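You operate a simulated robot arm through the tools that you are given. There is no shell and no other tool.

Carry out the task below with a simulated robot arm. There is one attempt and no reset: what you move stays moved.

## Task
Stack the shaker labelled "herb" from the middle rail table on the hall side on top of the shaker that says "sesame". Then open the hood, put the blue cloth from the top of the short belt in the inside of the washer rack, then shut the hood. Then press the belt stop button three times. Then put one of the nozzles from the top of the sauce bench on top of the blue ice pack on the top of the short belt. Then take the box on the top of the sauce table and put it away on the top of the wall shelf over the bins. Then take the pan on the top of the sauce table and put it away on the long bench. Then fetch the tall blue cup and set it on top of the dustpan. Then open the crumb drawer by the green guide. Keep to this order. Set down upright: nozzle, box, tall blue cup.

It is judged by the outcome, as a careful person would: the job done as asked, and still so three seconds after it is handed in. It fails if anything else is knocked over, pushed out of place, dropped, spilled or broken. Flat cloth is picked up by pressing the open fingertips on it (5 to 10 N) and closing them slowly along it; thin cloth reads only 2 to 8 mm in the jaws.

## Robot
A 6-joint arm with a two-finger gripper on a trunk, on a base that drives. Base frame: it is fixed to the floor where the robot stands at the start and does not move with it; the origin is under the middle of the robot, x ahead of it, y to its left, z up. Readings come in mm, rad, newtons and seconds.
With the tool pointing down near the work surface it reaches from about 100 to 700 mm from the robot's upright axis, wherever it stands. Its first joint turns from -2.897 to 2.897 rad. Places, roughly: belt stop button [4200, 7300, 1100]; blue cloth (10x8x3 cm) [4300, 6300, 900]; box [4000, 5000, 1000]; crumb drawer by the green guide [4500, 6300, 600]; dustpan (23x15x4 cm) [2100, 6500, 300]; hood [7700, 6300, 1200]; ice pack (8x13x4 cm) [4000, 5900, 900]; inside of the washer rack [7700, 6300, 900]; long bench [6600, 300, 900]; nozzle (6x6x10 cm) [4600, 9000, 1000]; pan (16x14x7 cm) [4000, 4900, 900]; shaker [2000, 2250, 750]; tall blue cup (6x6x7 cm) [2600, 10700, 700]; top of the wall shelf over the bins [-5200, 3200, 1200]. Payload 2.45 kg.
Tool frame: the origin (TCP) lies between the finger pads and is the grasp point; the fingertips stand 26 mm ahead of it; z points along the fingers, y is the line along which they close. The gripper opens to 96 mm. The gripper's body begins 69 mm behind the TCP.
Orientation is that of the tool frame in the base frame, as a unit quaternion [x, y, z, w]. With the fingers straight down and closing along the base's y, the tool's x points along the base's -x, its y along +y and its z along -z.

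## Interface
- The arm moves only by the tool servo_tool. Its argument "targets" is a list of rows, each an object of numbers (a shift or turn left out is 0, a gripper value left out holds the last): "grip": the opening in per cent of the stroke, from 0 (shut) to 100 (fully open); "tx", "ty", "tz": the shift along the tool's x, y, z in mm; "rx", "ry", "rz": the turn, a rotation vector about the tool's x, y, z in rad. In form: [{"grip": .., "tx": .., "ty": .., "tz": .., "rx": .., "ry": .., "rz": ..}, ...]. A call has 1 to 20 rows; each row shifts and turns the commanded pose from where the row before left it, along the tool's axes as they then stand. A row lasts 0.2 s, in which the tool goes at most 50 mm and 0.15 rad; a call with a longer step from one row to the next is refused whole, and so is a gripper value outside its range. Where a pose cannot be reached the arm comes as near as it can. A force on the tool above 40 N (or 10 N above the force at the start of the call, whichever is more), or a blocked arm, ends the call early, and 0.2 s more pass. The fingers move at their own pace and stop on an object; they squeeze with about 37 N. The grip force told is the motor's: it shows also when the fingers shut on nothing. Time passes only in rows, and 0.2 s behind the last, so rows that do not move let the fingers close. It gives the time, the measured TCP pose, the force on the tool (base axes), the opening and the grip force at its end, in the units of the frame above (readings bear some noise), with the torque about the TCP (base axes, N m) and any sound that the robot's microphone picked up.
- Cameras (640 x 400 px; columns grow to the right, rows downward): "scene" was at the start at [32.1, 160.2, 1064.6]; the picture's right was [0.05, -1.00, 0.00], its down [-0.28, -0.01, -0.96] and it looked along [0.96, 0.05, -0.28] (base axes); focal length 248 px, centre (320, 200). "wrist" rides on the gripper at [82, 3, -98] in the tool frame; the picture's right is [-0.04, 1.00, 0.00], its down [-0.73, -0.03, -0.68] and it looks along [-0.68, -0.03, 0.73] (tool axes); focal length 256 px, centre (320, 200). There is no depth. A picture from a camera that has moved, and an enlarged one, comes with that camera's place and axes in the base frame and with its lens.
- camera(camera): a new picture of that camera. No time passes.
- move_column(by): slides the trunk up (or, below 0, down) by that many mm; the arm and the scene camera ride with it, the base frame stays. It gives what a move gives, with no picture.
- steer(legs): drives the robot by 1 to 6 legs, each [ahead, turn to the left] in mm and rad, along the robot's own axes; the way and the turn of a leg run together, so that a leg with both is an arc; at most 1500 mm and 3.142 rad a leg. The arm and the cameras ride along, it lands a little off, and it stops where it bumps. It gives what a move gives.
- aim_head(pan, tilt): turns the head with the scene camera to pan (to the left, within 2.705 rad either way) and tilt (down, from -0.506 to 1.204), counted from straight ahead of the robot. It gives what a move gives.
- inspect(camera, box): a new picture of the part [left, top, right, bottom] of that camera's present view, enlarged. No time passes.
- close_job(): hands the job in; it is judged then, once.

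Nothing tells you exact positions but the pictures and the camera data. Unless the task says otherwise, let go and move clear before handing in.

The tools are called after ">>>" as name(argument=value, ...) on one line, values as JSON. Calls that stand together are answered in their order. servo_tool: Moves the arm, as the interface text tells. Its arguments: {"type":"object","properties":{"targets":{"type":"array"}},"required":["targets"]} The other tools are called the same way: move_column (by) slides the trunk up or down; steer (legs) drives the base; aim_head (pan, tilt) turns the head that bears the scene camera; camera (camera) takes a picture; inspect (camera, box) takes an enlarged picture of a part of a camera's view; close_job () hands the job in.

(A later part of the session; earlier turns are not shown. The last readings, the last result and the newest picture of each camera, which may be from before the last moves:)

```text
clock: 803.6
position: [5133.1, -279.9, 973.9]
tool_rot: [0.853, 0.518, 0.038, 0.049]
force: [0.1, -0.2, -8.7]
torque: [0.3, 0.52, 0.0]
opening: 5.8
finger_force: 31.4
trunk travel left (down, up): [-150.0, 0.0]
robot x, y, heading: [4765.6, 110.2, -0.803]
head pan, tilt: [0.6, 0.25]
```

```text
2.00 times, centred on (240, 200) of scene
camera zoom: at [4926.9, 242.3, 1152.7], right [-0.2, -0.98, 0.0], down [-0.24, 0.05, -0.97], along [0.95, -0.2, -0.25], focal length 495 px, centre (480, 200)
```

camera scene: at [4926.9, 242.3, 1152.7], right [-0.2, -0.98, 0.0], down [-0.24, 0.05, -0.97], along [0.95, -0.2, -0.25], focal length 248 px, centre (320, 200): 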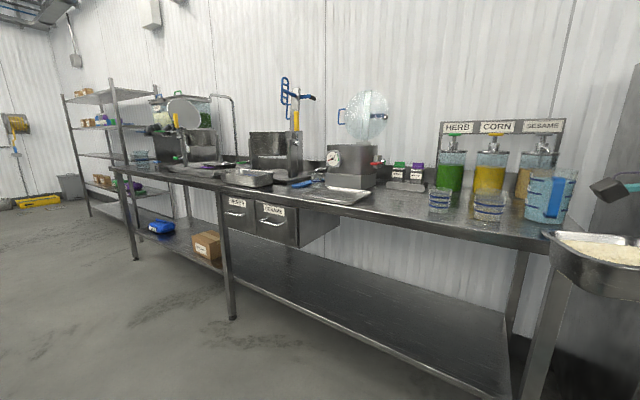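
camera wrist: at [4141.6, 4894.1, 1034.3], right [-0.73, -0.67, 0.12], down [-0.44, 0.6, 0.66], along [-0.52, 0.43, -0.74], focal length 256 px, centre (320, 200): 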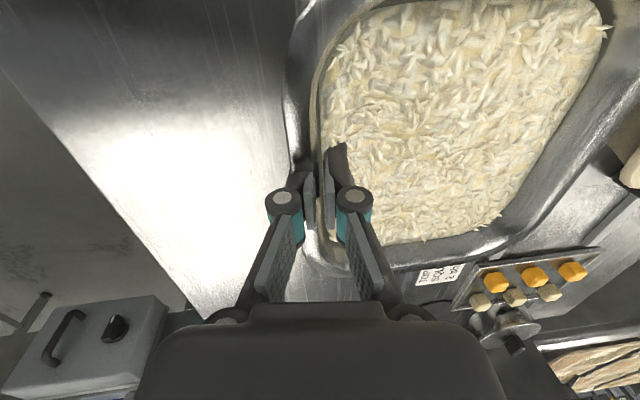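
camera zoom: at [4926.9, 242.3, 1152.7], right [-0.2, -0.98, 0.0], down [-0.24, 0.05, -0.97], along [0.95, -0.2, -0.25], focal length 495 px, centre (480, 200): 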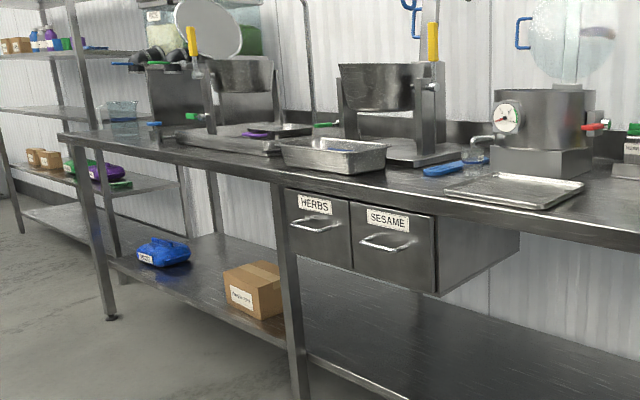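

The long bench (top ≈ z 873) has a free stretch around s≈3945, m≈-4270, between the flat tray and the measuring jugs. I'll square the pan with the robot, then position straight in front of that spot.

>>> servo_tool(targets=[{"rz": 0.08}, {"rz": 0.08}, {"rz": 0.08}, {"rz": 0.083}, {"tz": -6}, {"tz": -6}, {}])

>>> steer(legs=[[0, 1.374], [509, 0], [0, -1.356]])

>>> aim_head(pan=0.0, tilt=0.4)

>>> camera(camera="scene")

>>> camera(camera="wrist")

```text
clock: 805.2
position: [5131.5, -279.5, 986.7]
tool_rot: [0.925, 0.374, 0.044, 0.043]
force: [-0.1, -0.1, -9.4]
torque: [0.45, 0.42, -0.03]
opening: 5.9
finger_force: 32.5
trunk travel left (down, up): [-150.0, 0.0]
robot x, y, heading: [4765.6, 112.0, -0.807]
head pan, tilt: [0.6, 0.25]
```

```text
clock: 814.9
position: [5572.9, 5.2, 985.8]
tool_rot: [0.921, 0.385, 0.045, 0.043]
force: [0.4, -0.2, -9.4]
torque: [0.41, 0.45, 0.0]
opening: 6.0
finger_force: 32.2
trunk travel left (down, up): [-150.0, 0.0]
robot x, y, heading: [5197.1, 389.0, -0.785]
head pan, tilt: [0.6, 0.25]
```

```text
clock: 815.9
position: [5572.8, 4.4, 986.8]
tool_rot: [0.92, 0.386, 0.045, 0.043]
force: [-0.4, -0.3, -9.4]
torque: [0.44, 0.44, -0.01]
opening: 6.1
finger_force: 32.0
trunk travel left (down, up): [-150.0, 0.0]
robot x, y, heading: [5195.8, 387.1, -0.783]
head pan, tilt: [0.0, 0.4]
```

```text
taken
camera scene: at [5329.6, 473.5, 1138.7], right [-0.7, -0.71, 0.0], down [-0.28, 0.27, -0.92], along [0.66, -0.65, -0.39], focal length 248 px, centre (320, 200)
```

scene: 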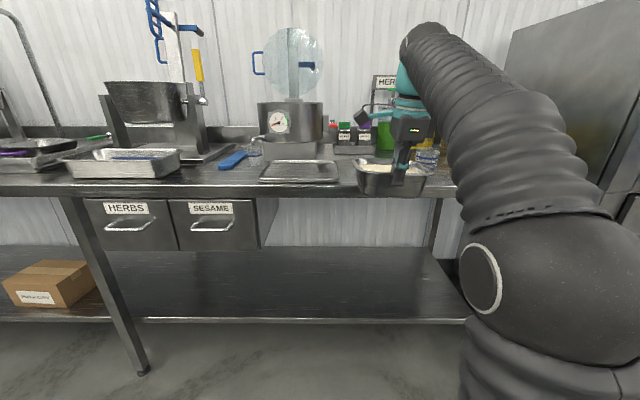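

```text
taken
camera wrist: at [5620.3, 65.7, 1087.7], right [0.68, -0.73, 0.11], down [-0.61, -0.47, 0.63], along [-0.41, -0.5, -0.77], focal length 256 px, centre (320, 200)
```

wrist: 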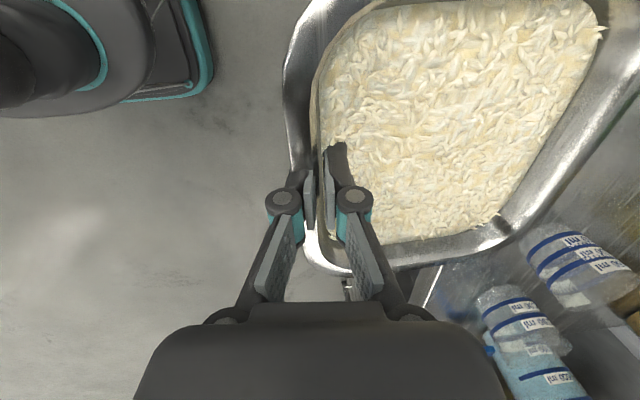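

>>> steer(legs=[[258, 0]])

>>> camera(camera="scene")

>>> inspect(camera="scene", box=[280, 80, 500, 240])

>>> camera(camera="wrist")

```text
clock: 817.7
position: [5756.7, -177.5, 986.7]
tool_rot: [0.921, 0.385, 0.045, 0.043]
force: [0.0, -0.7, -8.9]
torque: [0.42, 0.44, 0.01]
opening: 6.0
finger_force: 32.0
trunk travel left (down, up): [-150.0, 0.0]
robot x, y, heading: [5381.3, 204.2, -0.78]
head pan, tilt: [0.0, 0.4]
```

```text
taken
camera scene: at [5513.9, 290.5, 1138.7], right [-0.7, -0.71, 0.0], down [-0.28, 0.27, -0.92], along [0.65, -0.65, -0.39], focal length 248 px, centre (320, 200)
```

scene: 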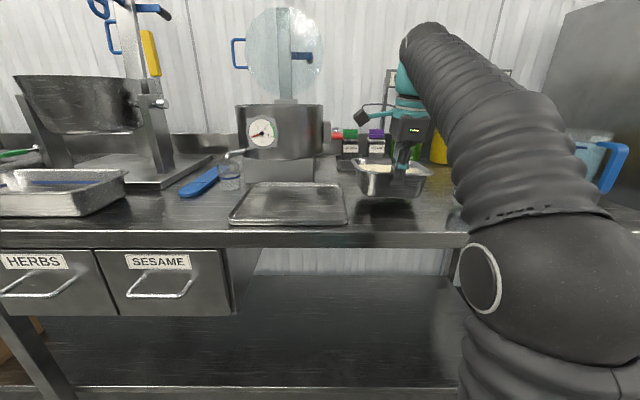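

```text
2.50 times, centred on (390, 160) of scene
camera zoom: at [5513.9, 290.5, 1138.7], right [-0.7, -0.71, 0.0], down [-0.28, 0.27, -0.92], along [0.65, -0.65, -0.39], focal length 619 px, centre (145, 300)
```

zoom: 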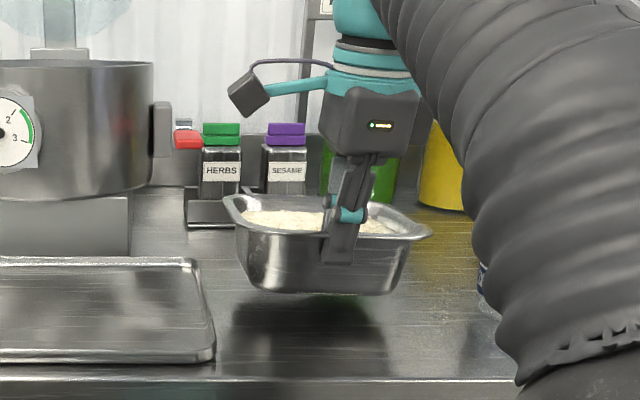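

```text
taken
camera wrist: at [5804.1, -117.5, 1087.7], right [0.68, -0.73, 0.11], down [-0.61, -0.47, 0.63], along [-0.41, -0.5, -0.77], focal length 256 px, centre (320, 200)
```

wrist: 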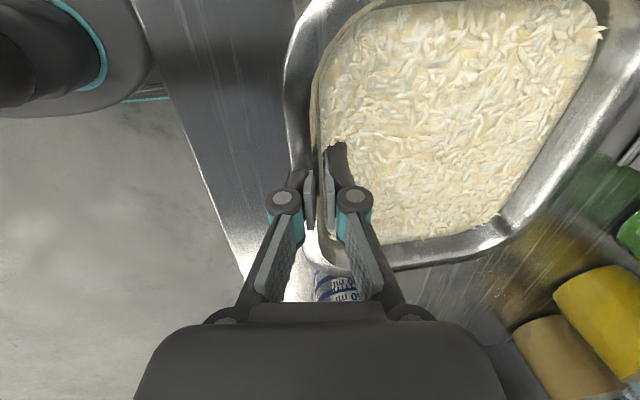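

The pan hovers over the free spot between the tray and the jug. Lowering gently.

>>> servo_tool(targets=[{"tz": 9.9, "ty": -1.1, "tx": -0.5}, {"tz": 9.9, "ty": -1.1, "tx": -0.5}, {"tz": 9.9, "ty": -1.1, "tx": -0.5}, {}])

>>> inspect(camera="scene", box=[280, 80, 500, 240])

```text
clock: 818.7
position: [5757.1, -176.8, 958.1]
tool_rot: [0.92, 0.386, 0.046, 0.045]
force: [6.2, -2.8, 24.5]
torque: [-0.12, -0.22, 0.54]
opening: 6.1
finger_force: 32.3
trunk travel left (down, up): [-150.0, 0.0]
robot x, y, heading: [5379.3, 203.1, -0.782]
head pan, tilt: [0.0, 0.4]
```

```text
2.50 times, centred on (390, 160) of scene
camera zoom: at [5513.4, 291.4, 1139.1], right [-0.7, -0.71, 0.0], down [-0.28, 0.27, -0.92], along [0.65, -0.65, -0.39], focal length 619 px, centre (145, 300)
```

zoom: 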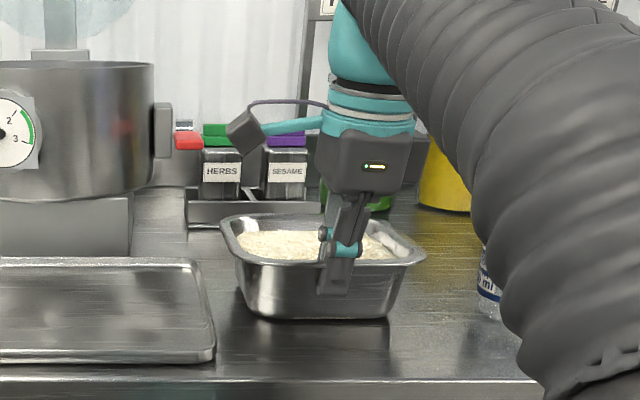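

Pan touches the bench (TCP≈958). Easing the pressure, then opening the fingers.

>>> servo_tool(targets=[{"tz": -1.5, "ty": 0.2}, {"tz": -1, "ty": 0.1}, {}])

>>> camera(camera="scene")

```text
clock: 819.5
position: [5757.0, -177.7, 957.6]
tool_rot: [0.921, 0.385, 0.045, 0.041]
force: [2.7, 3.1, 1.9]
torque: [0.36, -0.34, 0.23]
opening: 5.7
finger_force: 31.9
trunk travel left (down, up): [-150.0, 0.0]
robot x, y, heading: [5379.9, 203.6, -0.786]
head pan, tilt: [0.0, 0.4]
```

```text
taken
camera scene: at [5513.7, 291.1, 1138.5], right [-0.7, -0.71, 0.0], down [-0.28, 0.27, -0.92], along [0.65, -0.65, -0.39], focal length 248 px, centre (320, 200)
```

scene: 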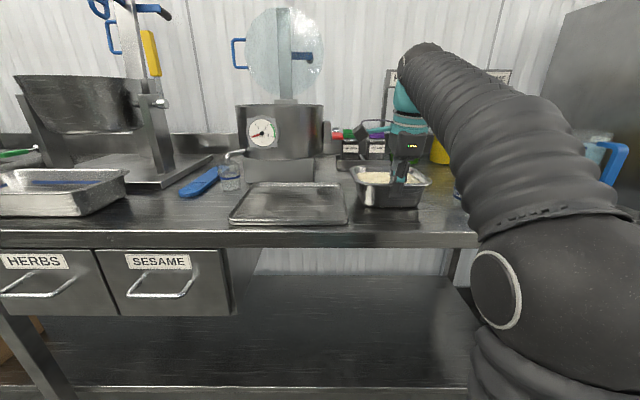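

>>> servo_tool(targets=[{"grip": 8}, {"grip": 11}, {"grip": 15}, {"grip": 20}, {"grip": 27}, {"grip": 35}, {}])

>>> inspect(camera="scene", box=[280, 100, 480, 250])

>>> camera(camera="wrist")

```text
clock: 821.1
position: [5757.0, -177.6, 959.5]
tool_rot: [0.921, 0.385, 0.045, 0.042]
force: [-0.3, -0.4, 0.8]
torque: [0.0, -0.02, -0.01]
opening: 33.3
finger_force: 0.0
trunk travel left (down, up): [-150.0, 0.0]
robot x, y, heading: [5377.5, 204.7, -0.782]
head pan, tilt: [0.0, 0.4]
```

```text
2.67 times, centred on (380, 175) of scene
camera zoom: at [5513.6, 290.9, 1138.7], right [-0.7, -0.71, 0.0], down [-0.28, 0.27, -0.92], along [0.65, -0.65, -0.39], focal length 660 px, centre (160, 267)
```

zoom: 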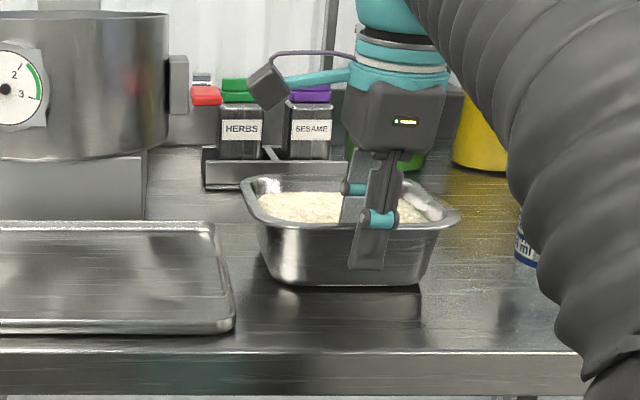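

```text
taken
camera wrist: at [5803.8, -117.2, 1060.7], right [0.68, -0.73, 0.11], down [-0.61, -0.47, 0.63], along [-0.41, -0.5, -0.77], focal length 256 px, centre (320, 200)
```

wrist: 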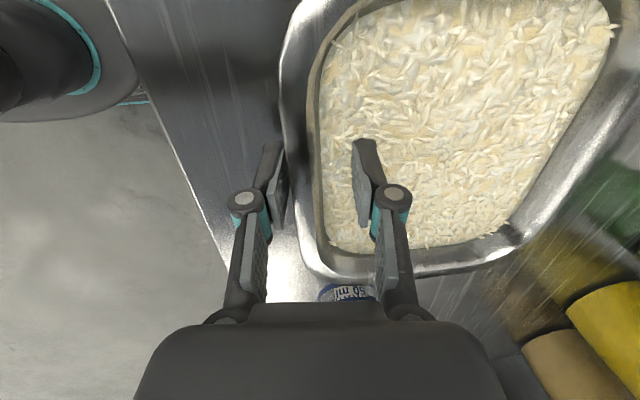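

Released; the pan rests on the bench. I'll rise as far as the straight-down pose allows, then lean the tool forward to gain more height and clear the rim.

>>> servo_tool(targets=[{"tz": -9, "ty": 1, "tx": 0.5}, {"tz": -9, "ty": 1, "tx": 0.5}, {"tz": -8, "ty": 0.9, "tx": 0.4}, {}])

>>> servo_tool(targets=[{"rx": -0.08, "tz": -4}, {"rx": -0.08, "tz": -4, "ty": 1}, {"rx": -0.08, "tz": -6, "ty": 2}, {"rx": -0.08, "tz": -8, "ty": 3}, {"tz": -10, "ty": 5}, {}])

>>> inspect(camera="scene", box=[280, 80, 480, 240])

>>> camera(camera="wrist")

```text
clock: 822.1
position: [5756.4, -178.3, 986.7]
tool_rot: [0.921, 0.385, 0.045, 0.042]
force: [0.0, 1.3, -0.5]
torque: [0.03, 0.0, 0.03]
opening: 33.5
finger_force: 0.1
trunk travel left (down, up): [-150.0, 0.0]
robot x, y, heading: [5381.2, 208.8, -0.78]
head pan, tilt: [0.0, 0.4]
```

```text
clock: 823.5
position: [5756.9, -178.4, 1021.3]
tool_rot: [0.902, 0.372, 0.106, 0.19]
force: [0.4, 0.7, -1.1]
torque: [0.01, 0.02, 0.0]
opening: 33.5
finger_force: 0.0
trunk travel left (down, up): [-150.0, 0.0]
robot x, y, heading: [5381.5, 203.3, -0.786]
head pan, tilt: [0.0, 0.4]
```

```text
2.50 times, centred on (380, 160) of scene
camera zoom: at [5513.6, 290.9, 1138.7], right [-0.7, -0.71, 0.0], down [-0.28, 0.27, -0.92], along [0.65, -0.65, -0.39], focal length 619 px, centre (170, 300)
```

zoom: 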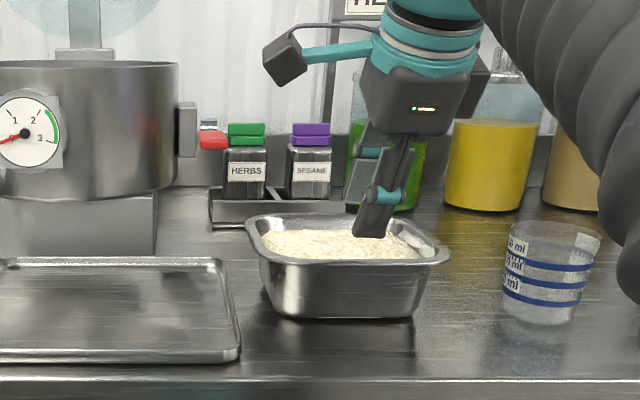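

```text
taken
camera wrist: at [5782.0, -97.3, 1114.3], right [0.6, -0.68, 0.42], down [-0.76, -0.33, 0.57], along [-0.25, -0.66, -0.71], focal length 256 px, centre (320, 200)
```

wrist: 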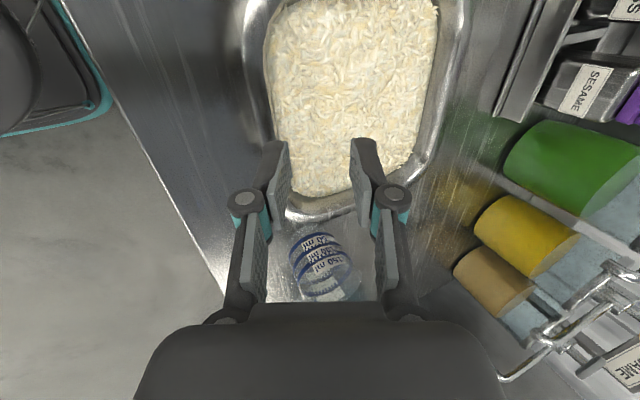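

The pan sits neatly on the bench and the fingers are above its rim. Backing straight off.

>>> steer(legs=[[-350, 0]])

>>> camera(camera="scene")

```text
clock: 825.8
position: [5508.4, 67.9, 1020.2]
tool_rot: [0.902, 0.374, 0.107, 0.189]
force: [0.0, -0.2, 0.2]
torque: [-0.01, 0.03, 0.03]
opening: 33.6
finger_force: 0.0
trunk travel left (down, up): [-150.0, 0.0]
robot x, y, heading: [5134.9, 449.8, -0.779]
head pan, tilt: [0.0, 0.4]
```

```text
taken
camera scene: at [5264.7, 537.4, 1138.7], right [-0.7, -0.71, 0.0], down [-0.28, 0.27, -0.92], along [0.66, -0.65, -0.39], focal length 248 px, centre (320, 200)
```

scene: 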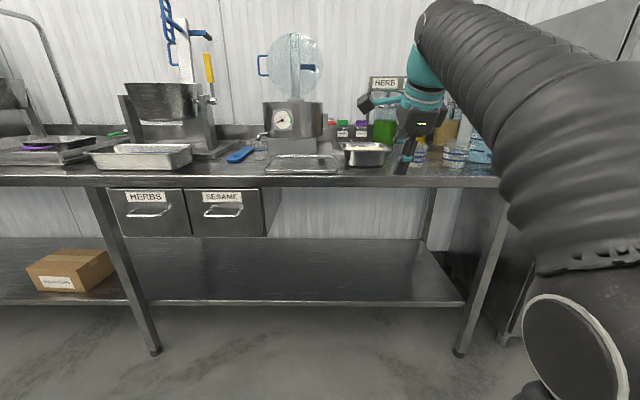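

Pan task done. Next the tall blue cup. I'll return the tool to its plain downward pose and drive back to the hall.

>>> servo_tool(targets=[{"tz": 18, "ty": -8}, {"tz": 18, "ty": -8}, {"rx": 0.11}, {"rx": 0.11}, {"rx": 0.11}, {"rx": 0.108}, {}])

>>> servo_tool(targets=[{"rz": -0.1428}, {"rz": -0.1428}, {"rz": -0.1428}, {"rz": -0.1428}, {"rz": -0.1428}, {"rz": -0.1428}, {"rz": -0.1428}, {"rz": -0.1428}, {"rz": -0.1428}, {"rz": -0.1428}, {"rz": -0.1428}])

>>> steer(legs=[[0, -1.8], [640, 0], [0, -1.35]])

```text
clock: 827.4
position: [5509.9, 68.2, 980.7]
tool_rot: [0.921, 0.388, 0.023, -0.012]
force: [0.6, -0.4, -0.3]
torque: [0.0, 0.02, 0.02]
opening: 33.4
finger_force: 0.0
trunk travel left (down, up): [-150.0, 0.0]
robot x, y, heading: [5132.7, 447.8, -0.78]
head pan, tilt: [0.0, 0.4]
```

```text
clock: 829.8
position: [5509.8, 68.6, 979.7]
tool_rot: [0.376, 0.926, 0.024, 0.008]
force: [-0.2, -0.1, -0.5]
torque: [-0.01, 0.0, -0.02]
opening: 33.5
finger_force: 0.1
trunk travel left (down, up): [-150.0, 0.0]
robot x, y, heading: [5130.1, 448.8, -0.778]
head pan, tilt: [0.0, 0.4]
```

```text
clock: 841.0
position: [4212.5, 473.2, 979.5]
tool_rot: [0.93, -0.366, -0.008, 0.024]
force: [1.1, 0.1, 0.5]
torque: [0.02, 0.04, 0.02]
opening: 33.8
finger_force: 0.1
trunk travel left (down, up): [-150.0, 0.0]
robot x, y, heading: [4598.1, 98.6, 2.389]
head pan, tilt: [0.0, 0.4]
```

>>> steer(legs=[[1450, 0], [940, 0], [0, -1.61]])

>>> steer(legs=[[1450, 0], [1450, 0], [900, 0]])

>>> aim_head(pan=0.5, tilt=0.15)

>>> camera(camera="scene")

```text
clock: 856.6
position: [3255.6, 2111.5, 980.1]
tool_rot: [-0.374, 0.927, 0.023, -0.011]
force: [0.5, -0.4, 1.0]
torque: [-0.03, -0.01, 0.02]
opening: 33.3
finger_force: 0.0
trunk travel left (down, up): [-150.0, 0.0]
robot x, y, heading: [2866.1, 1744.3, 0.76]
head pan, tilt: [0.0, 0.4]
```

```text
clock: 875.0
position: [5984.2, 4750.3, 981.3]
tool_rot: [-0.378, 0.926, 0.023, -0.011]
force: [0.7, 0.6, -0.4]
torque: [0.02, 0.0, 0.03]
opening: 33.6
finger_force: 0.0
trunk travel left (down, up): [-150.0, 0.0]
robot x, y, heading: [5592.3, 4379.7, 0.769]
head pan, tilt: [0.0, 0.4]
```

```text
clock: 875.9
position: [5984.4, 4749.6, 979.9]
tool_rot: [-0.378, 0.926, 0.023, -0.011]
force: [0.2, 0.0, 0.3]
torque: [-0.02, 0.03, -0.01]
opening: 33.7
finger_force: 0.0
trunk travel left (down, up): [-150.0, 0.0]
robot x, y, heading: [5594.6, 4379.6, 0.773]
head pan, tilt: [0.499, 0.15]
```

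```text
taken
camera scene: at [5469.2, 4537.3, 1162.0], right [0.95, -0.3, 0.0], down [-0.04, -0.14, -0.99], along [0.29, 0.94, -0.15], focal length 248 px, centre (320, 200)
```

scene: 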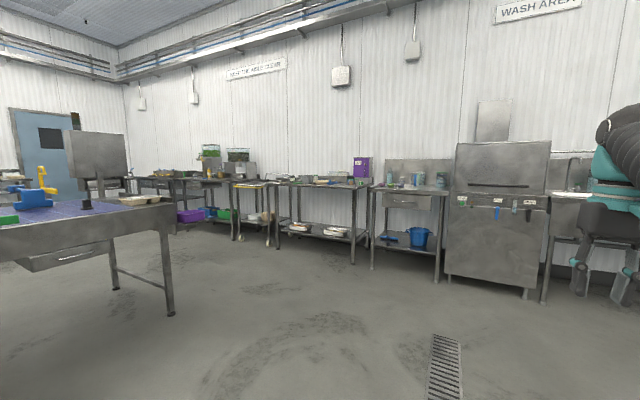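

>>> steer(legs=[[0, 0.694], [1450, 0], [865, 0], [0, 0.889], [1450, 0], [950, 0]])

>>> aim_head(pan=0.0, tilt=0.2)

>>> camera(camera="scene")

>>> aim_head(pan=0.8, tilt=0.2)

>>> camera(camera="scene")

```text
clock: 902.8
position: [3819.6, 8807.8, 981.0]
tool_rot: [0.92, -0.391, -0.008, 0.024]
force: [-0.4, -0.3, 1.1]
torque: [0.04, -0.01, -0.02]
opening: 33.8
finger_force: 0.0
trunk travel left (down, up): [-150.0, 0.0]
robot x, y, heading: [4185.5, 8414.4, 2.331]
head pan, tilt: [0.499, 0.15]
```

```text
clock: 903.8
position: [3820.4, 8807.3, 980.7]
tool_rot: [0.92, -0.391, -0.008, 0.024]
force: [0.6, -0.3, 0.3]
torque: [-0.01, 0.02, 0.0]
opening: 33.8
finger_force: 0.1
trunk travel left (down, up): [-150.0, 0.0]
robot x, y, heading: [4191.3, 8416.8, 2.334]
head pan, tilt: [0.0, 0.201]
```

```text
taken
camera scene: at [4049.3, 8328.7, 1157.3], right [0.72, 0.69, 0.0], down [0.14, -0.14, -0.98], along [-0.68, 0.71, -0.2], focal length 248 px, centre (320, 200)
```

scene: 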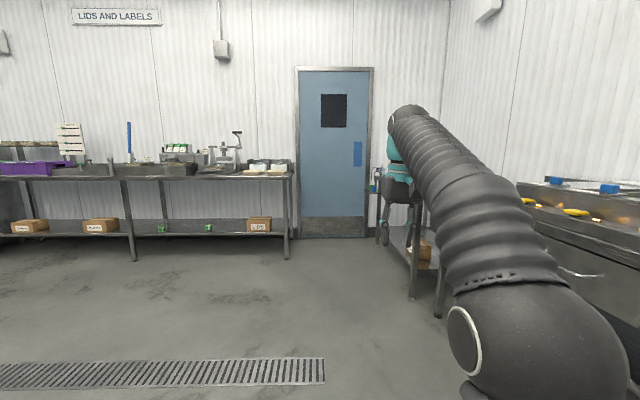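

```text
clock: 904.9
position: [3820.5, 8806.6, 979.3]
tool_rot: [0.92, -0.391, -0.008, 0.024]
force: [0.6, 0.3, 0.5]
torque: [-0.02, 0.04, 0.03]
opening: 33.7
finger_force: 0.2
trunk travel left (down, up): [-150.0, 0.0]
robot x, y, heading: [4188.2, 8419.4, 2.331]
head pan, tilt: [0.799, 0.201]
```

```text
taken
camera scene: at [4020.6, 8262.3, 1157.3], right [0.01, 1.0, 0.0], down [0.2, 0.0, -0.98], along [-0.98, 0.01, -0.2], focal length 248 px, centre (320, 200)
```

scene: 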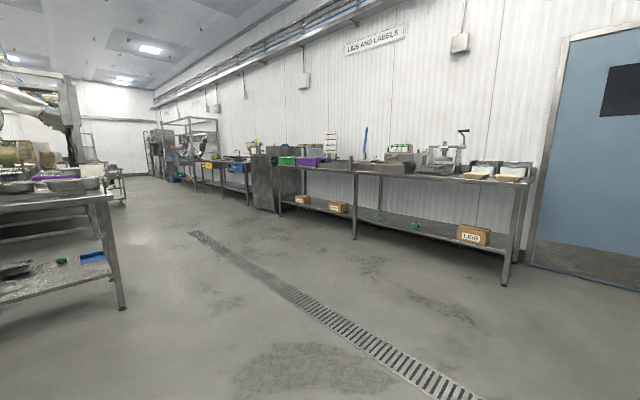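

The spot near the door's right side matches the cup's place; let me enlarge it.

>>> aim_head(pan=0.0, tilt=0.2)

>>> inspect(camera="scene", box=[340, 140, 460, 320])

>>> camera(camera="wrist")

```text
clock: 906.0
position: [3820.4, 8808.4, 981.1]
tool_rot: [0.92, -0.391, -0.008, 0.024]
force: [-1.4, 0.6, 0.9]
torque: [0.01, 0.04, -0.03]
opening: 33.9
finger_force: 0.0
trunk travel left (down, up): [-150.0, 0.0]
robot x, y, heading: [4190.4, 8413.7, 2.331]
head pan, tilt: [0.0, 0.201]
```

```text
2.22 times, centred on (400, 230) of scene
camera zoom: at [4049.3, 8328.7, 1157.3], right [0.72, 0.69, 0.0], down [0.14, -0.14, -0.98], along [-0.68, 0.71, -0.2], focal length 550 px, centre (142, 133)
```

zoom: 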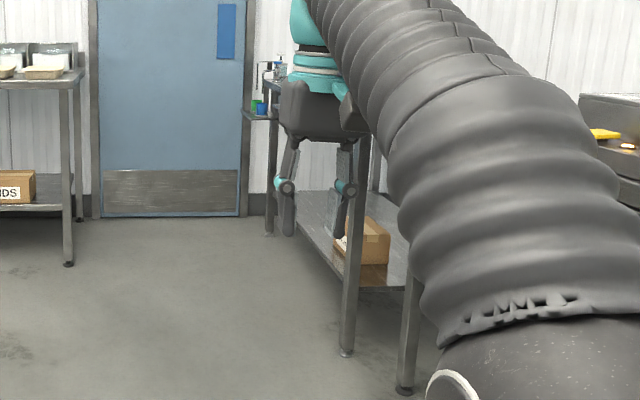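

```text
taken
camera wrist: at [3877.3, 8750.0, 1078.6], right [-0.75, -0.66, 0.05], down [-0.47, 0.57, 0.67], along [-0.48, 0.48, -0.74], focal length 256 px, centre (320, 200)
```

wrist: 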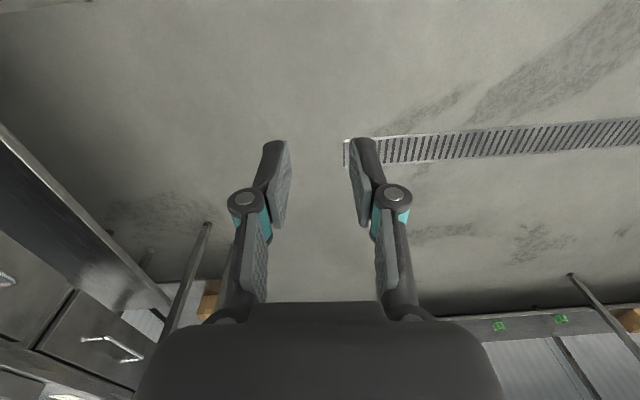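

Cups stand on a small side shelf (z≈700) near (2612, 10684). Driving closer.

>>> steer(legs=[[1450, 0.02], [450, 0]])

>>> aim_head(pan=-0.4, tilt=0.35)

>>> camera(camera="scene")

```text
clock: 915.5
position: [2485.8, 10157.3, 980.5]
tool_rot: [0.923, -0.383, -0.008, 0.025]
force: [0.1, 0.0, 1.0]
torque: [0.01, -0.03, 0.0]
opening: 33.4
finger_force: 0.1
trunk travel left (down, up): [-150.0, 0.0]
robot x, y, heading: [2856.3, 9771.6, 2.352]
head pan, tilt: [0.0, 0.201]
```

```text
clock: 916.4
position: [2487.5, 10157.2, 981.1]
tool_rot: [0.924, -0.382, -0.008, 0.023]
force: [-0.7, 0.0, -0.6]
torque: [-0.02, -0.01, -0.01]
opening: 33.6
finger_force: 0.1
trunk travel left (down, up): [-150.0, 0.0]
robot x, y, heading: [2863.8, 9771.8, 2.353]
head pan, tilt: [-0.4, 0.351]
```

```text
taken
camera scene: at [2755.1, 9703.5, 1143.3], right [0.93, 0.37, 0.0], down [0.13, -0.32, -0.94], along [-0.35, 0.87, -0.34], focal length 248 px, centre (320, 200)
```

scene: 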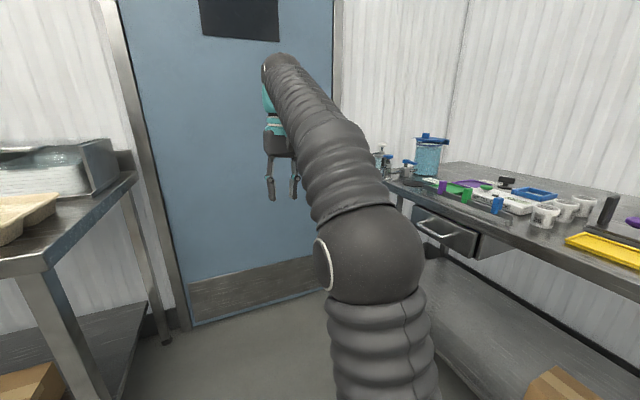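

The arm hides the cups; I'll swing it to the left.

>>> servo_tool(targets=[{"ty": 40, "tx": 15}, {"ty": 40, "tx": 15}, {"ty": 40, "tx": 15}, {"ty": 40, "tx": 15}, {"ty": 40, "tx": 15}, {"ty": 40, "tx": 15}, {"ty": 40, "tx": 15}, {"ty": 40}, {}])

>>> camera(camera="scene")

>>> inspect(camera="scene", box=[320, 120, 480, 280])

```text
clock: 918.4
position: [2335.1, 9856.8, 992.2]
tool_rot: [0.924, -0.382, -0.01, 0.024]
force: [0.4, -0.3, 0.3]
torque: [0.0, -0.02, -0.02]
opening: 33.5
finger_force: 0.0
out of reach, approached as far as the arm can: row 8
trunk travel left (down, up): [-150.0, 0.0]
robot x, y, heading: [2860.2, 9771.7, 2.35]
head pan, tilt: [-0.4, 0.351]
```

```text
taken
camera scene: at [2755.1, 9703.5, 1143.3], right [0.93, 0.37, 0.0], down [0.13, -0.32, -0.94], along [-0.35, 0.87, -0.34], focal length 248 px, centre (320, 200)
```

scene: 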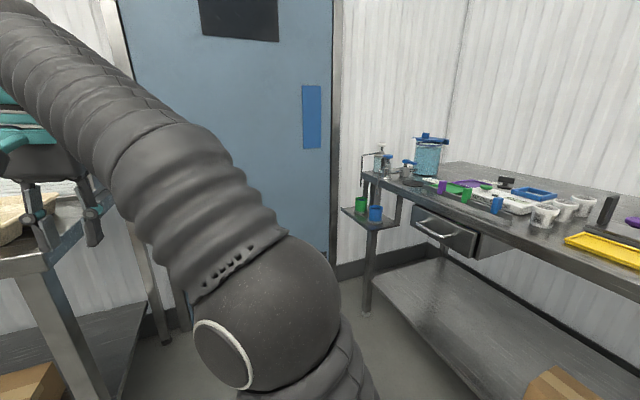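

```text
2.50 times, centred on (400, 200) of scene
camera zoom: at [2755.1, 9703.5, 1143.3], right [0.93, 0.37, 0.0], down [0.13, -0.32, -0.94], along [-0.35, 0.87, -0.34], focal length 619 px, centre (120, 200)
```

zoom: 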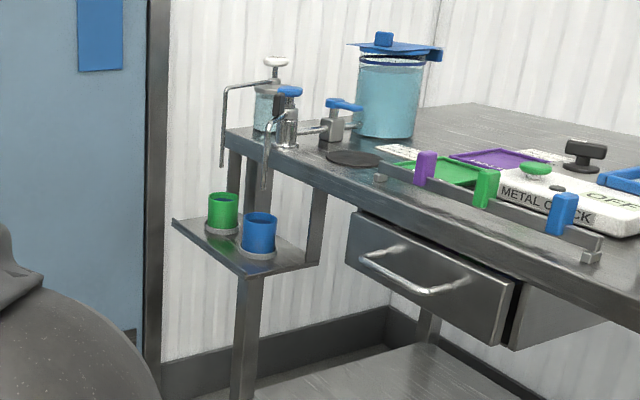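

I see the blue cup on a small shelf below the table corner, with a filler pipe hanging above it. Let me zoom in for details.

>>> inspect(camera="scene", box=[335, 140, 405, 240])

```text
4.00 times, centred on (370, 190) of scene
camera zoom: at [2755.1, 9703.5, 1143.3], right [0.93, 0.37, 0.0], down [0.13, -0.32, -0.94], along [-0.35, 0.87, -0.34], focal length 991 px, centre (120, 240)
```

zoom: 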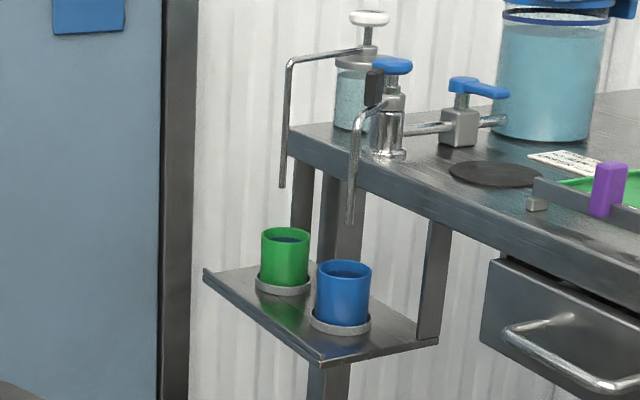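

The cups sit in low ring holders, with the pipe end ~40 mm above the blue cup. I'll grip it from the aisle side with the tool pitched ~42°. First bring the arm in front and pitch it.

>>> servo_tool(targets=[{"ty": -40, "tx": -12, "grip": 90}, {"ty": -40, "tx": -12}, {"ty": -40, "tx": -12}, {"ty": -40, "tx": -12}, {"ty": -40, "tx": -10}, {"ty": -40}, {"ty": -30}, {}])

>>> servo_tool(targets=[{"ry": -0.14, "tz": 15}, {"ry": -0.14, "tz": 15}, {"ry": -0.14, "tz": 10}, {"ry": -0.14}, {"ry": -0.14}, {"ry": -0.14}, {}])

>>> steer(legs=[[0, 0.18], [470, 0], [0, -1.174]])

>>> aim_head(pan=0.0, tilt=0.4)

>>> camera(camera="scene")

>>> camera(camera="wrist")

```text
clock: 920.2
position: [2486.7, 10088.6, 978.6]
tool_rot: [0.924, -0.382, -0.008, 0.024]
force: [-0.1, -0.1, -0.2]
torque: [0.01, 0.0, -0.01]
opening: 86.5
finger_force: 0.1
trunk travel left (down, up): [-150.0, 0.0]
robot x, y, heading: [2862.7, 9771.4, 2.355]
head pan, tilt: [-0.4, 0.351]
```

```text
clock: 921.8
position: [2482.3, 10090.5, 940.2]
tool_rot: [0.84, -0.359, -0.384, -0.134]
force: [-0.1, -0.9, 0.0]
torque: [-0.01, -0.02, 0.02]
opening: 86.7
finger_force: 0.1
trunk travel left (down, up): [-150.0, 0.0]
robot x, y, heading: [2858.6, 9773.5, 2.353]
head pan, tilt: [-0.4, 0.351]
```

```text
clock: 928.2
position: [2527.5, 10534.1, 940.7]
tool_rot: [-0.571, 0.713, 0.275, 0.3]
force: [-0.6, 0.2, -0.1]
torque: [-0.01, -0.04, 0.02]
opening: 86.4
finger_force: 0.0
trunk travel left (down, up): [-150.0, 0.0]
robot x, y, heading: [2470.6, 10043.0, 1.373]
head pan, tilt: [-0.4, 0.351]
```

```text
clock: 929.1
position: [2527.5, 10534.4, 939.7]
tool_rot: [-0.57, 0.714, 0.274, 0.3]
force: [-0.1, -0.3, -0.2]
torque: [0.03, 0.03, 0.01]
opening: 86.5
finger_force: 0.1
trunk travel left (down, up): [-150.0, 0.0]
robot x, y, heading: [2473.1, 10044.8, 1.365]
head pan, tilt: [0.0, 0.4]
```

```text
taken
camera scene: at [2324.3, 10104.0, 1138.8], right [0.98, -0.2, 0.0], down [-0.08, -0.38, -0.92], along [0.19, 0.9, -0.39], focal length 248 px, centre (320, 200)
```

scene: 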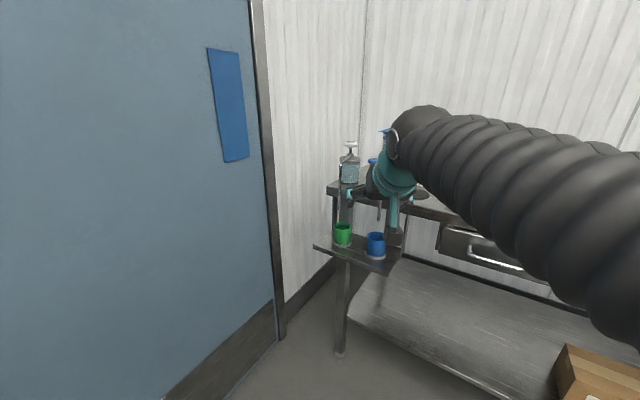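

```text
taken
camera wrist: at [2499.2, 10409.6, 945.0], right [-0.97, 0.22, 0.08], down [0.08, -0.03, 1.0], along [0.22, 0.97, 0.01], focal length 256 px, centre (320, 200)
```

wrist: 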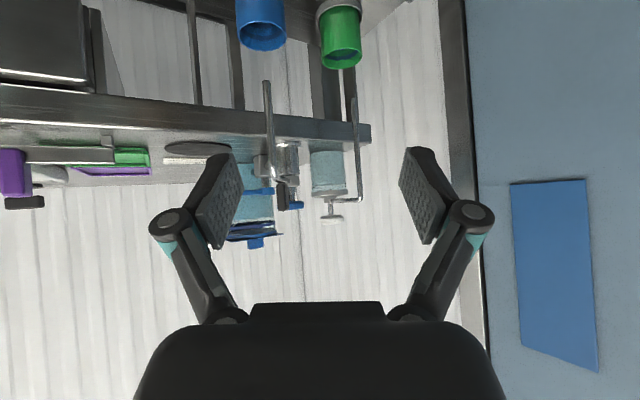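

Blue cup is at about (2611, 10674), base z≈697. I'll lower the tool beside the shelf to z≈737, lined up about 130 mm short of the cup.

>>> servo_tool(targets=[{"tx": 22.7, "ty": -11.8, "tz": 25.3}, {"tx": 22.7, "ty": -11.8, "tz": 25.3}, {"tx": 22.7, "ty": -11.8, "tz": 25.3}, {"tx": 22.7, "ty": -11.8, "tz": 25.3}, {"tx": 22.7, "ty": -11.8, "tz": 25.3}, {"tx": 22.7, "ty": -11.8, "tz": 25.3}, {}])

>>> camera(camera="wrist")

>>> camera(camera="scene")

```text
clock: 930.7
position: [2591.3, 10543.2, 733.6]
tool_rot: [-0.571, 0.713, 0.275, 0.299]
force: [0.0, -0.8, -0.5]
torque: [-0.01, 0.01, -0.01]
opening: 86.2
finger_force: 0.0
trunk travel left (down, up): [-150.0, 0.0]
robot x, y, heading: [2475.1, 10041.6, 1.369]
head pan, tilt: [0.0, 0.4]
```

```text
taken
camera wrist: at [2562.3, 10418.7, 738.4], right [-0.97, 0.22, 0.08], down [0.08, -0.03, 1.0], along [0.23, 0.97, 0.01], focal length 256 px, centre (320, 200)
```

wrist: 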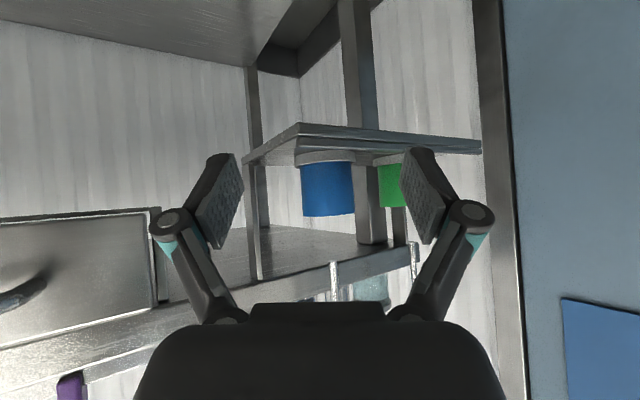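

```text
taken
camera scene: at [2324.2, 10104.0, 1138.7], right [0.98, -0.2, 0.0], down [-0.08, -0.38, -0.92], along [0.19, 0.9, -0.39], focal length 248 px, centre (320, 200)
```

scene: 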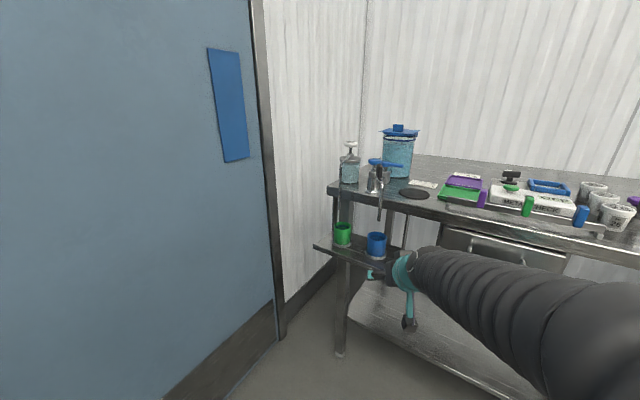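

Cup is centred; I'll raise 8 mm to stay clear of its ring holder and advance.

>>> servo_tool(targets=[{"tx": -5.9, "tz": -5.4, "ty": -2}, {"tx": -13.4, "tz": 14.8}, {"tx": -13.4, "tz": 14.8}, {"tx": -13.4, "tz": 14.8}, {"tx": -13.4, "tz": 14.8}, {}])

>>> camera(camera="wrist")

>>> inspect(camera="scene", box=[300, 140, 440, 300])

```text
clock: 932.1
position: [2609.9, 10620.4, 741.0]
tool_rot: [-0.571, 0.714, 0.274, 0.299]
force: [0.0, -0.1, -0.3]
torque: [0.02, -0.04, -0.01]
opening: 86.5
finger_force: 0.0
trunk travel left (down, up): [-150.0, 0.0]
robot x, y, heading: [2474.4, 10038.0, 1.372]
head pan, tilt: [0.0, 0.4]
```

```text
taken
camera wrist: at [2580.8, 10496.4, 747.1], right [-0.97, 0.22, 0.08], down [0.08, -0.03, 1.0], along [0.22, 0.97, 0.01], focal length 256 px, centre (320, 200)
```

wrist: 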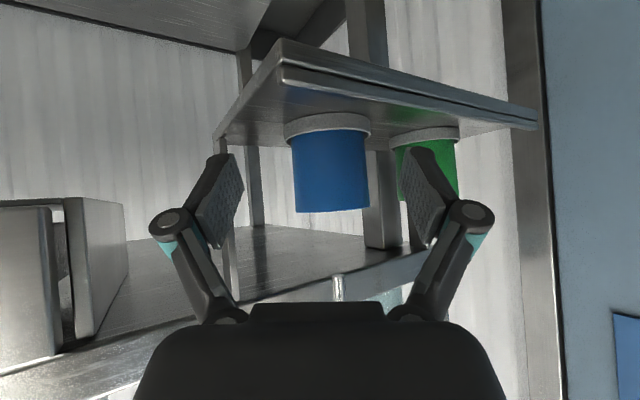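

```text
2.50 times, centred on (370, 220) of scene
camera zoom: at [2324.2, 10104.0, 1138.7], right [0.98, -0.2, 0.0], down [-0.08, -0.38, -0.92], along [0.19, 0.9, -0.39], focal length 619 px, centre (195, 150)
```

zoom: 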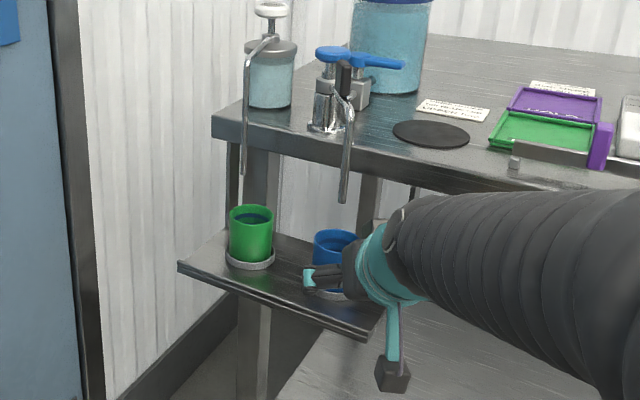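

>>> servo_tool(targets=[{"ty": 6}, {"tx": -12, "tz": 13.4}, {"tx": -12, "tz": 13.4}, {"tx": -10, "tz": 11.1}, {}])

>>> camera(camera="wrist")

>>> inspect(camera="scene", box=[300, 140, 440, 300])

```text
clock: 933.3
position: [2614.0, 10672.5, 742.3]
tool_rot: [-0.571, 0.714, 0.275, 0.3]
force: [0.4, 0.2, -0.3]
torque: [-0.02, -0.01, 0.0]
opening: 86.2
finger_force: 0.0
trunk travel left (down, up): [-150.0, 0.0]
robot x, y, heading: [2475.5, 10046.9, 1.366]
head pan, tilt: [0.0, 0.4]
```

```text
taken
camera wrist: at [2584.6, 10547.5, 746.8], right [-0.97, 0.22, 0.08], down [0.08, -0.03, 1.0], along [0.22, 0.97, 0.01], focal length 256 px, centre (320, 200)
```

wrist: 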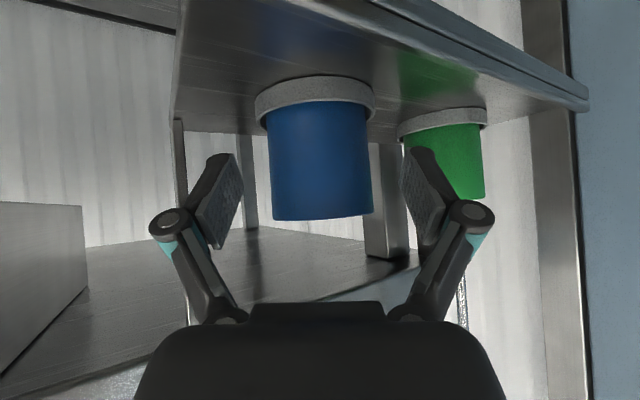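

```text
2.50 times, centred on (370, 220) of scene
camera zoom: at [2324.2, 10104.0, 1138.7], right [0.98, -0.2, 0.0], down [-0.08, -0.38, -0.92], along [0.19, 0.9, -0.39], focal length 619 px, centre (195, 150)
```

zoom: 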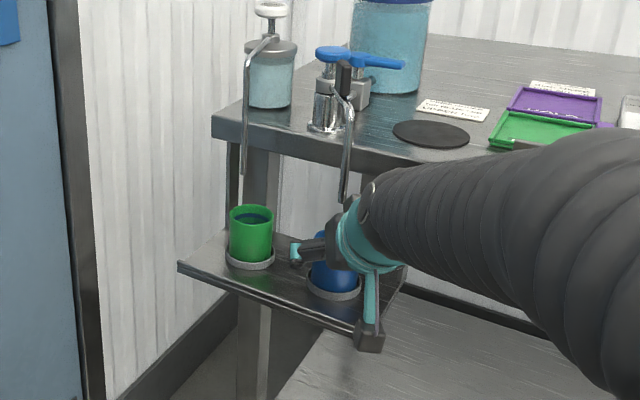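

>>> servo_tool(targets=[{"tx": -3.6, "tz": 12.9}, {}])

>>> servo_tool(targets=[{"grip": 78}, {"grip": 70}, {"grip": 63}, {"grip": 57}, {"grip": 50}, {"grip": 42}, {}, {}])

>>> camera(camera="wrist")

```text
clock: 933.9
position: [2616.6, 10684.3, 736.0]
tool_rot: [-0.571, 0.714, 0.275, 0.299]
force: [-0.2, 0.3, -0.1]
torque: [-0.01, 0.0, 0.03]
opening: 86.6
finger_force: 0.1
trunk travel left (down, up): [-150.0, 0.0]
robot x, y, heading: [2472.6, 10042.5, 1.365]
head pan, tilt: [0.0, 0.4]
```

```text
clock: 935.7
position: [2615.4, 10683.5, 734.9]
tool_rot: [-0.57, 0.714, 0.275, 0.3]
force: [0.1, -0.3, 0.3]
torque: [0.0, -0.01, 0.01]
opening: 52.5
finger_force: 36.5
trunk travel left (down, up): [-150.0, 0.0]
robot x, y, heading: [2473.5, 10044.1, 1.372]
head pan, tilt: [0.0, 0.4]
```

```text
taken
camera wrist: at [2586.8, 10559.1, 740.4], right [-0.97, 0.22, 0.08], down [0.08, -0.03, 1.0], along [0.22, 0.97, 0.01], focal length 256 px, centre (320, 200)
```

wrist: 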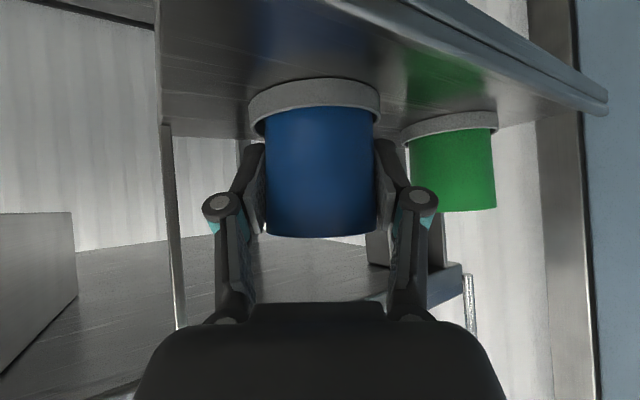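

Cup gripped (52 mm). Lifting 20 mm out of the ring, then drawing it straight back from under the pipe.

>>> servo_tool(targets=[{"tx": -3.7, "tz": -3.3}, {"tx": -5.6, "tz": -5}, {"tx": -5.6, "tz": -5}, {}])

>>> camera(camera="wrist")

>>> inspect(camera="scene", box=[300, 140, 440, 300])

```text
clock: 936.7
position: [2617.1, 10683.2, 755.6]
tool_rot: [-0.571, 0.714, 0.275, 0.298]
force: [0.1, -0.6, -0.7]
torque: [0.0, -0.01, 0.02]
opening: 52.7
finger_force: 37.2
trunk travel left (down, up): [-150.0, 0.0]
robot x, y, heading: [2472.3, 10044.2, 1.371]
head pan, tilt: [0.0, 0.4]
```

```text
taken
camera wrist: at [2588.0, 10559.2, 760.8], right [-0.97, 0.22, 0.08], down [0.08, -0.03, 1.0], along [0.22, 0.97, 0.01], focal length 256 px, centre (320, 200)
```

wrist: 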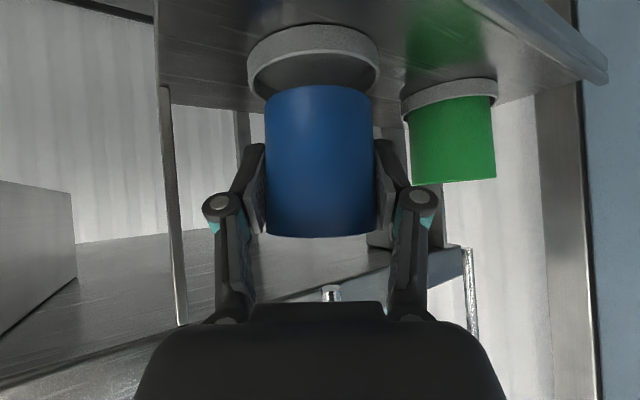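

```text
2.50 times, centred on (370, 220) of scene
camera zoom: at [2324.2, 10104.1, 1138.7], right [0.98, -0.2, 0.0], down [-0.08, -0.38, -0.92], along [0.19, 0.9, -0.39], focal length 619 px, centre (195, 150)
```

zoom: 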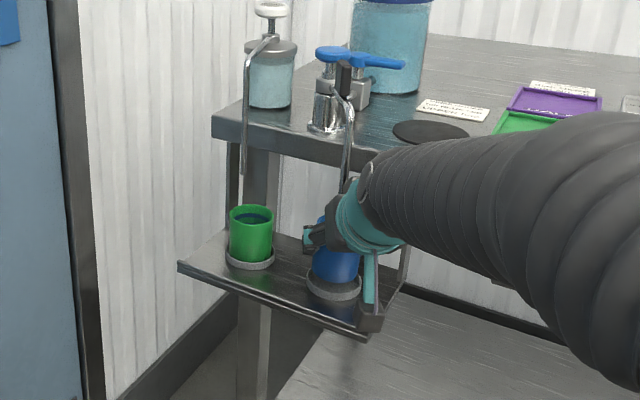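

>>> servo_tool(targets=[{"tx": 13.4, "tz": -14.8}, {"tx": 18.7, "tz": -20.8}, {"tx": 18.7, "tz": -20.8}, {"tx": 18.7, "tz": -20.8}, {"tx": 18.7, "tz": -20.8}, {"tx": 18.7, "tz": -20.8}, {}])

>>> servo_tool(targets=[{"tx": -26, "tz": -23.4}, {"tx": -26, "tz": -23.4}, {"tx": -26, "tz": -23.4}, {"tx": -26, "tz": -23.4}, {}])

>>> camera(camera="scene")

```text
clock: 938.3
position: [2585.5, 10527.1, 756.5]
tool_rot: [-0.571, 0.713, 0.275, 0.299]
force: [-0.2, 0.2, -1.2]
torque: [0.03, -0.02, 0.0]
opening: 52.8
finger_force: 36.7
trunk travel left (down, up): [-150.0, 0.0]
robot x, y, heading: [2473.6, 10040.1, 1.372]
head pan, tilt: [0.0, 0.4]
```

```text
clock: 939.5
position: [2592.1, 10525.5, 897.3]
tool_rot: [-0.57, 0.714, 0.275, 0.3]
force: [-0.8, 0.0, -0.2]
torque: [0.02, -0.01, -0.02]
opening: 52.8
finger_force: 36.9
trunk travel left (down, up): [-150.0, 0.0]
robot x, y, heading: [2472.9, 10039.8, 1.371]
head pan, tilt: [0.0, 0.4]
```

```text
taken
camera scene: at [2324.2, 10104.0, 1138.7], right [0.98, -0.2, 0.0], down [-0.08, -0.38, -0.92], along [0.19, 0.9, -0.39], focal length 248 px, centre (320, 200)
```

scene: 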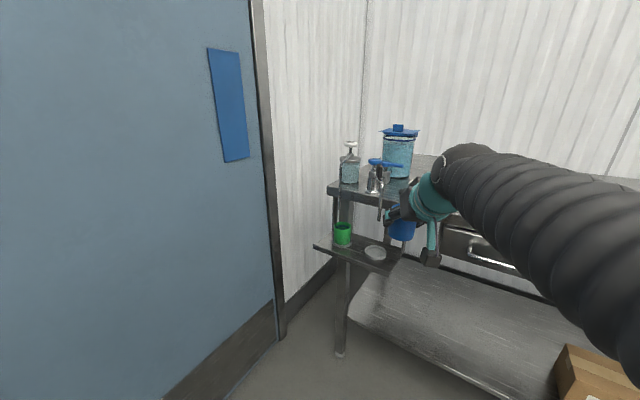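

The blue cup is held upright. The dustpan should be on a lower shelf near (2100, 6500); I'll drive over toward it.

>>> steer(legs=[[-150, 0], [0, -2.803], [1450, 0], [900, 0]])

>>> aim_head(pan=-0.9, tilt=0.35)

>>> camera(camera="scene")

```text
clock: 958.5
position: [2803.0, 7084.1, 895.6]
tool_rot: [0.608, 0.682, -0.249, 0.321]
force: [0.7, -0.3, -1.0]
torque: [-0.03, 0.02, -0.01]
opening: 52.9
finger_force: 37.2
trunk travel left (down, up): [-150.0, 0.0]
robot x, y, heading: [2756.5, 7580.7, -1.439]
head pan, tilt: [0.0, 0.4]
```

```text
clock: 959.8
position: [2801.7, 7085.6, 897.1]
tool_rot: [0.608, 0.681, -0.25, 0.321]
force: [-0.2, 0.0, -0.6]
torque: [-0.03, 0.02, -0.02]
opening: 52.8
finger_force: 37.0
trunk travel left (down, up): [-150.0, 0.0]
robot x, y, heading: [2758.8, 7581.7, -1.434]
head pan, tilt: [-0.901, 0.351]
```

```text
taken
camera scene: at [2838.3, 7592.1, 1143.3], right [-0.72, 0.69, 0.0], down [0.24, 0.25, -0.94], along [-0.65, -0.68, -0.34], focal length 248 px, centre (320, 200)
```

scene: 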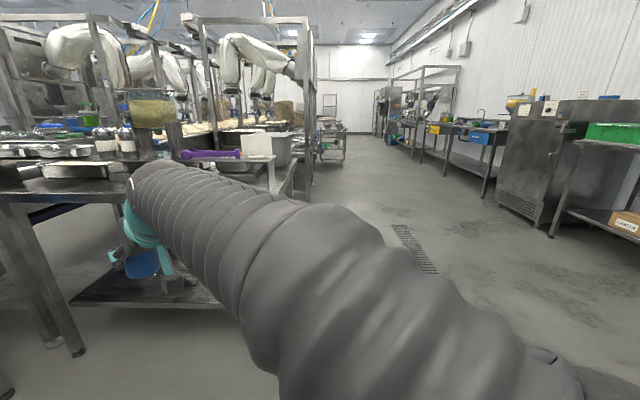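

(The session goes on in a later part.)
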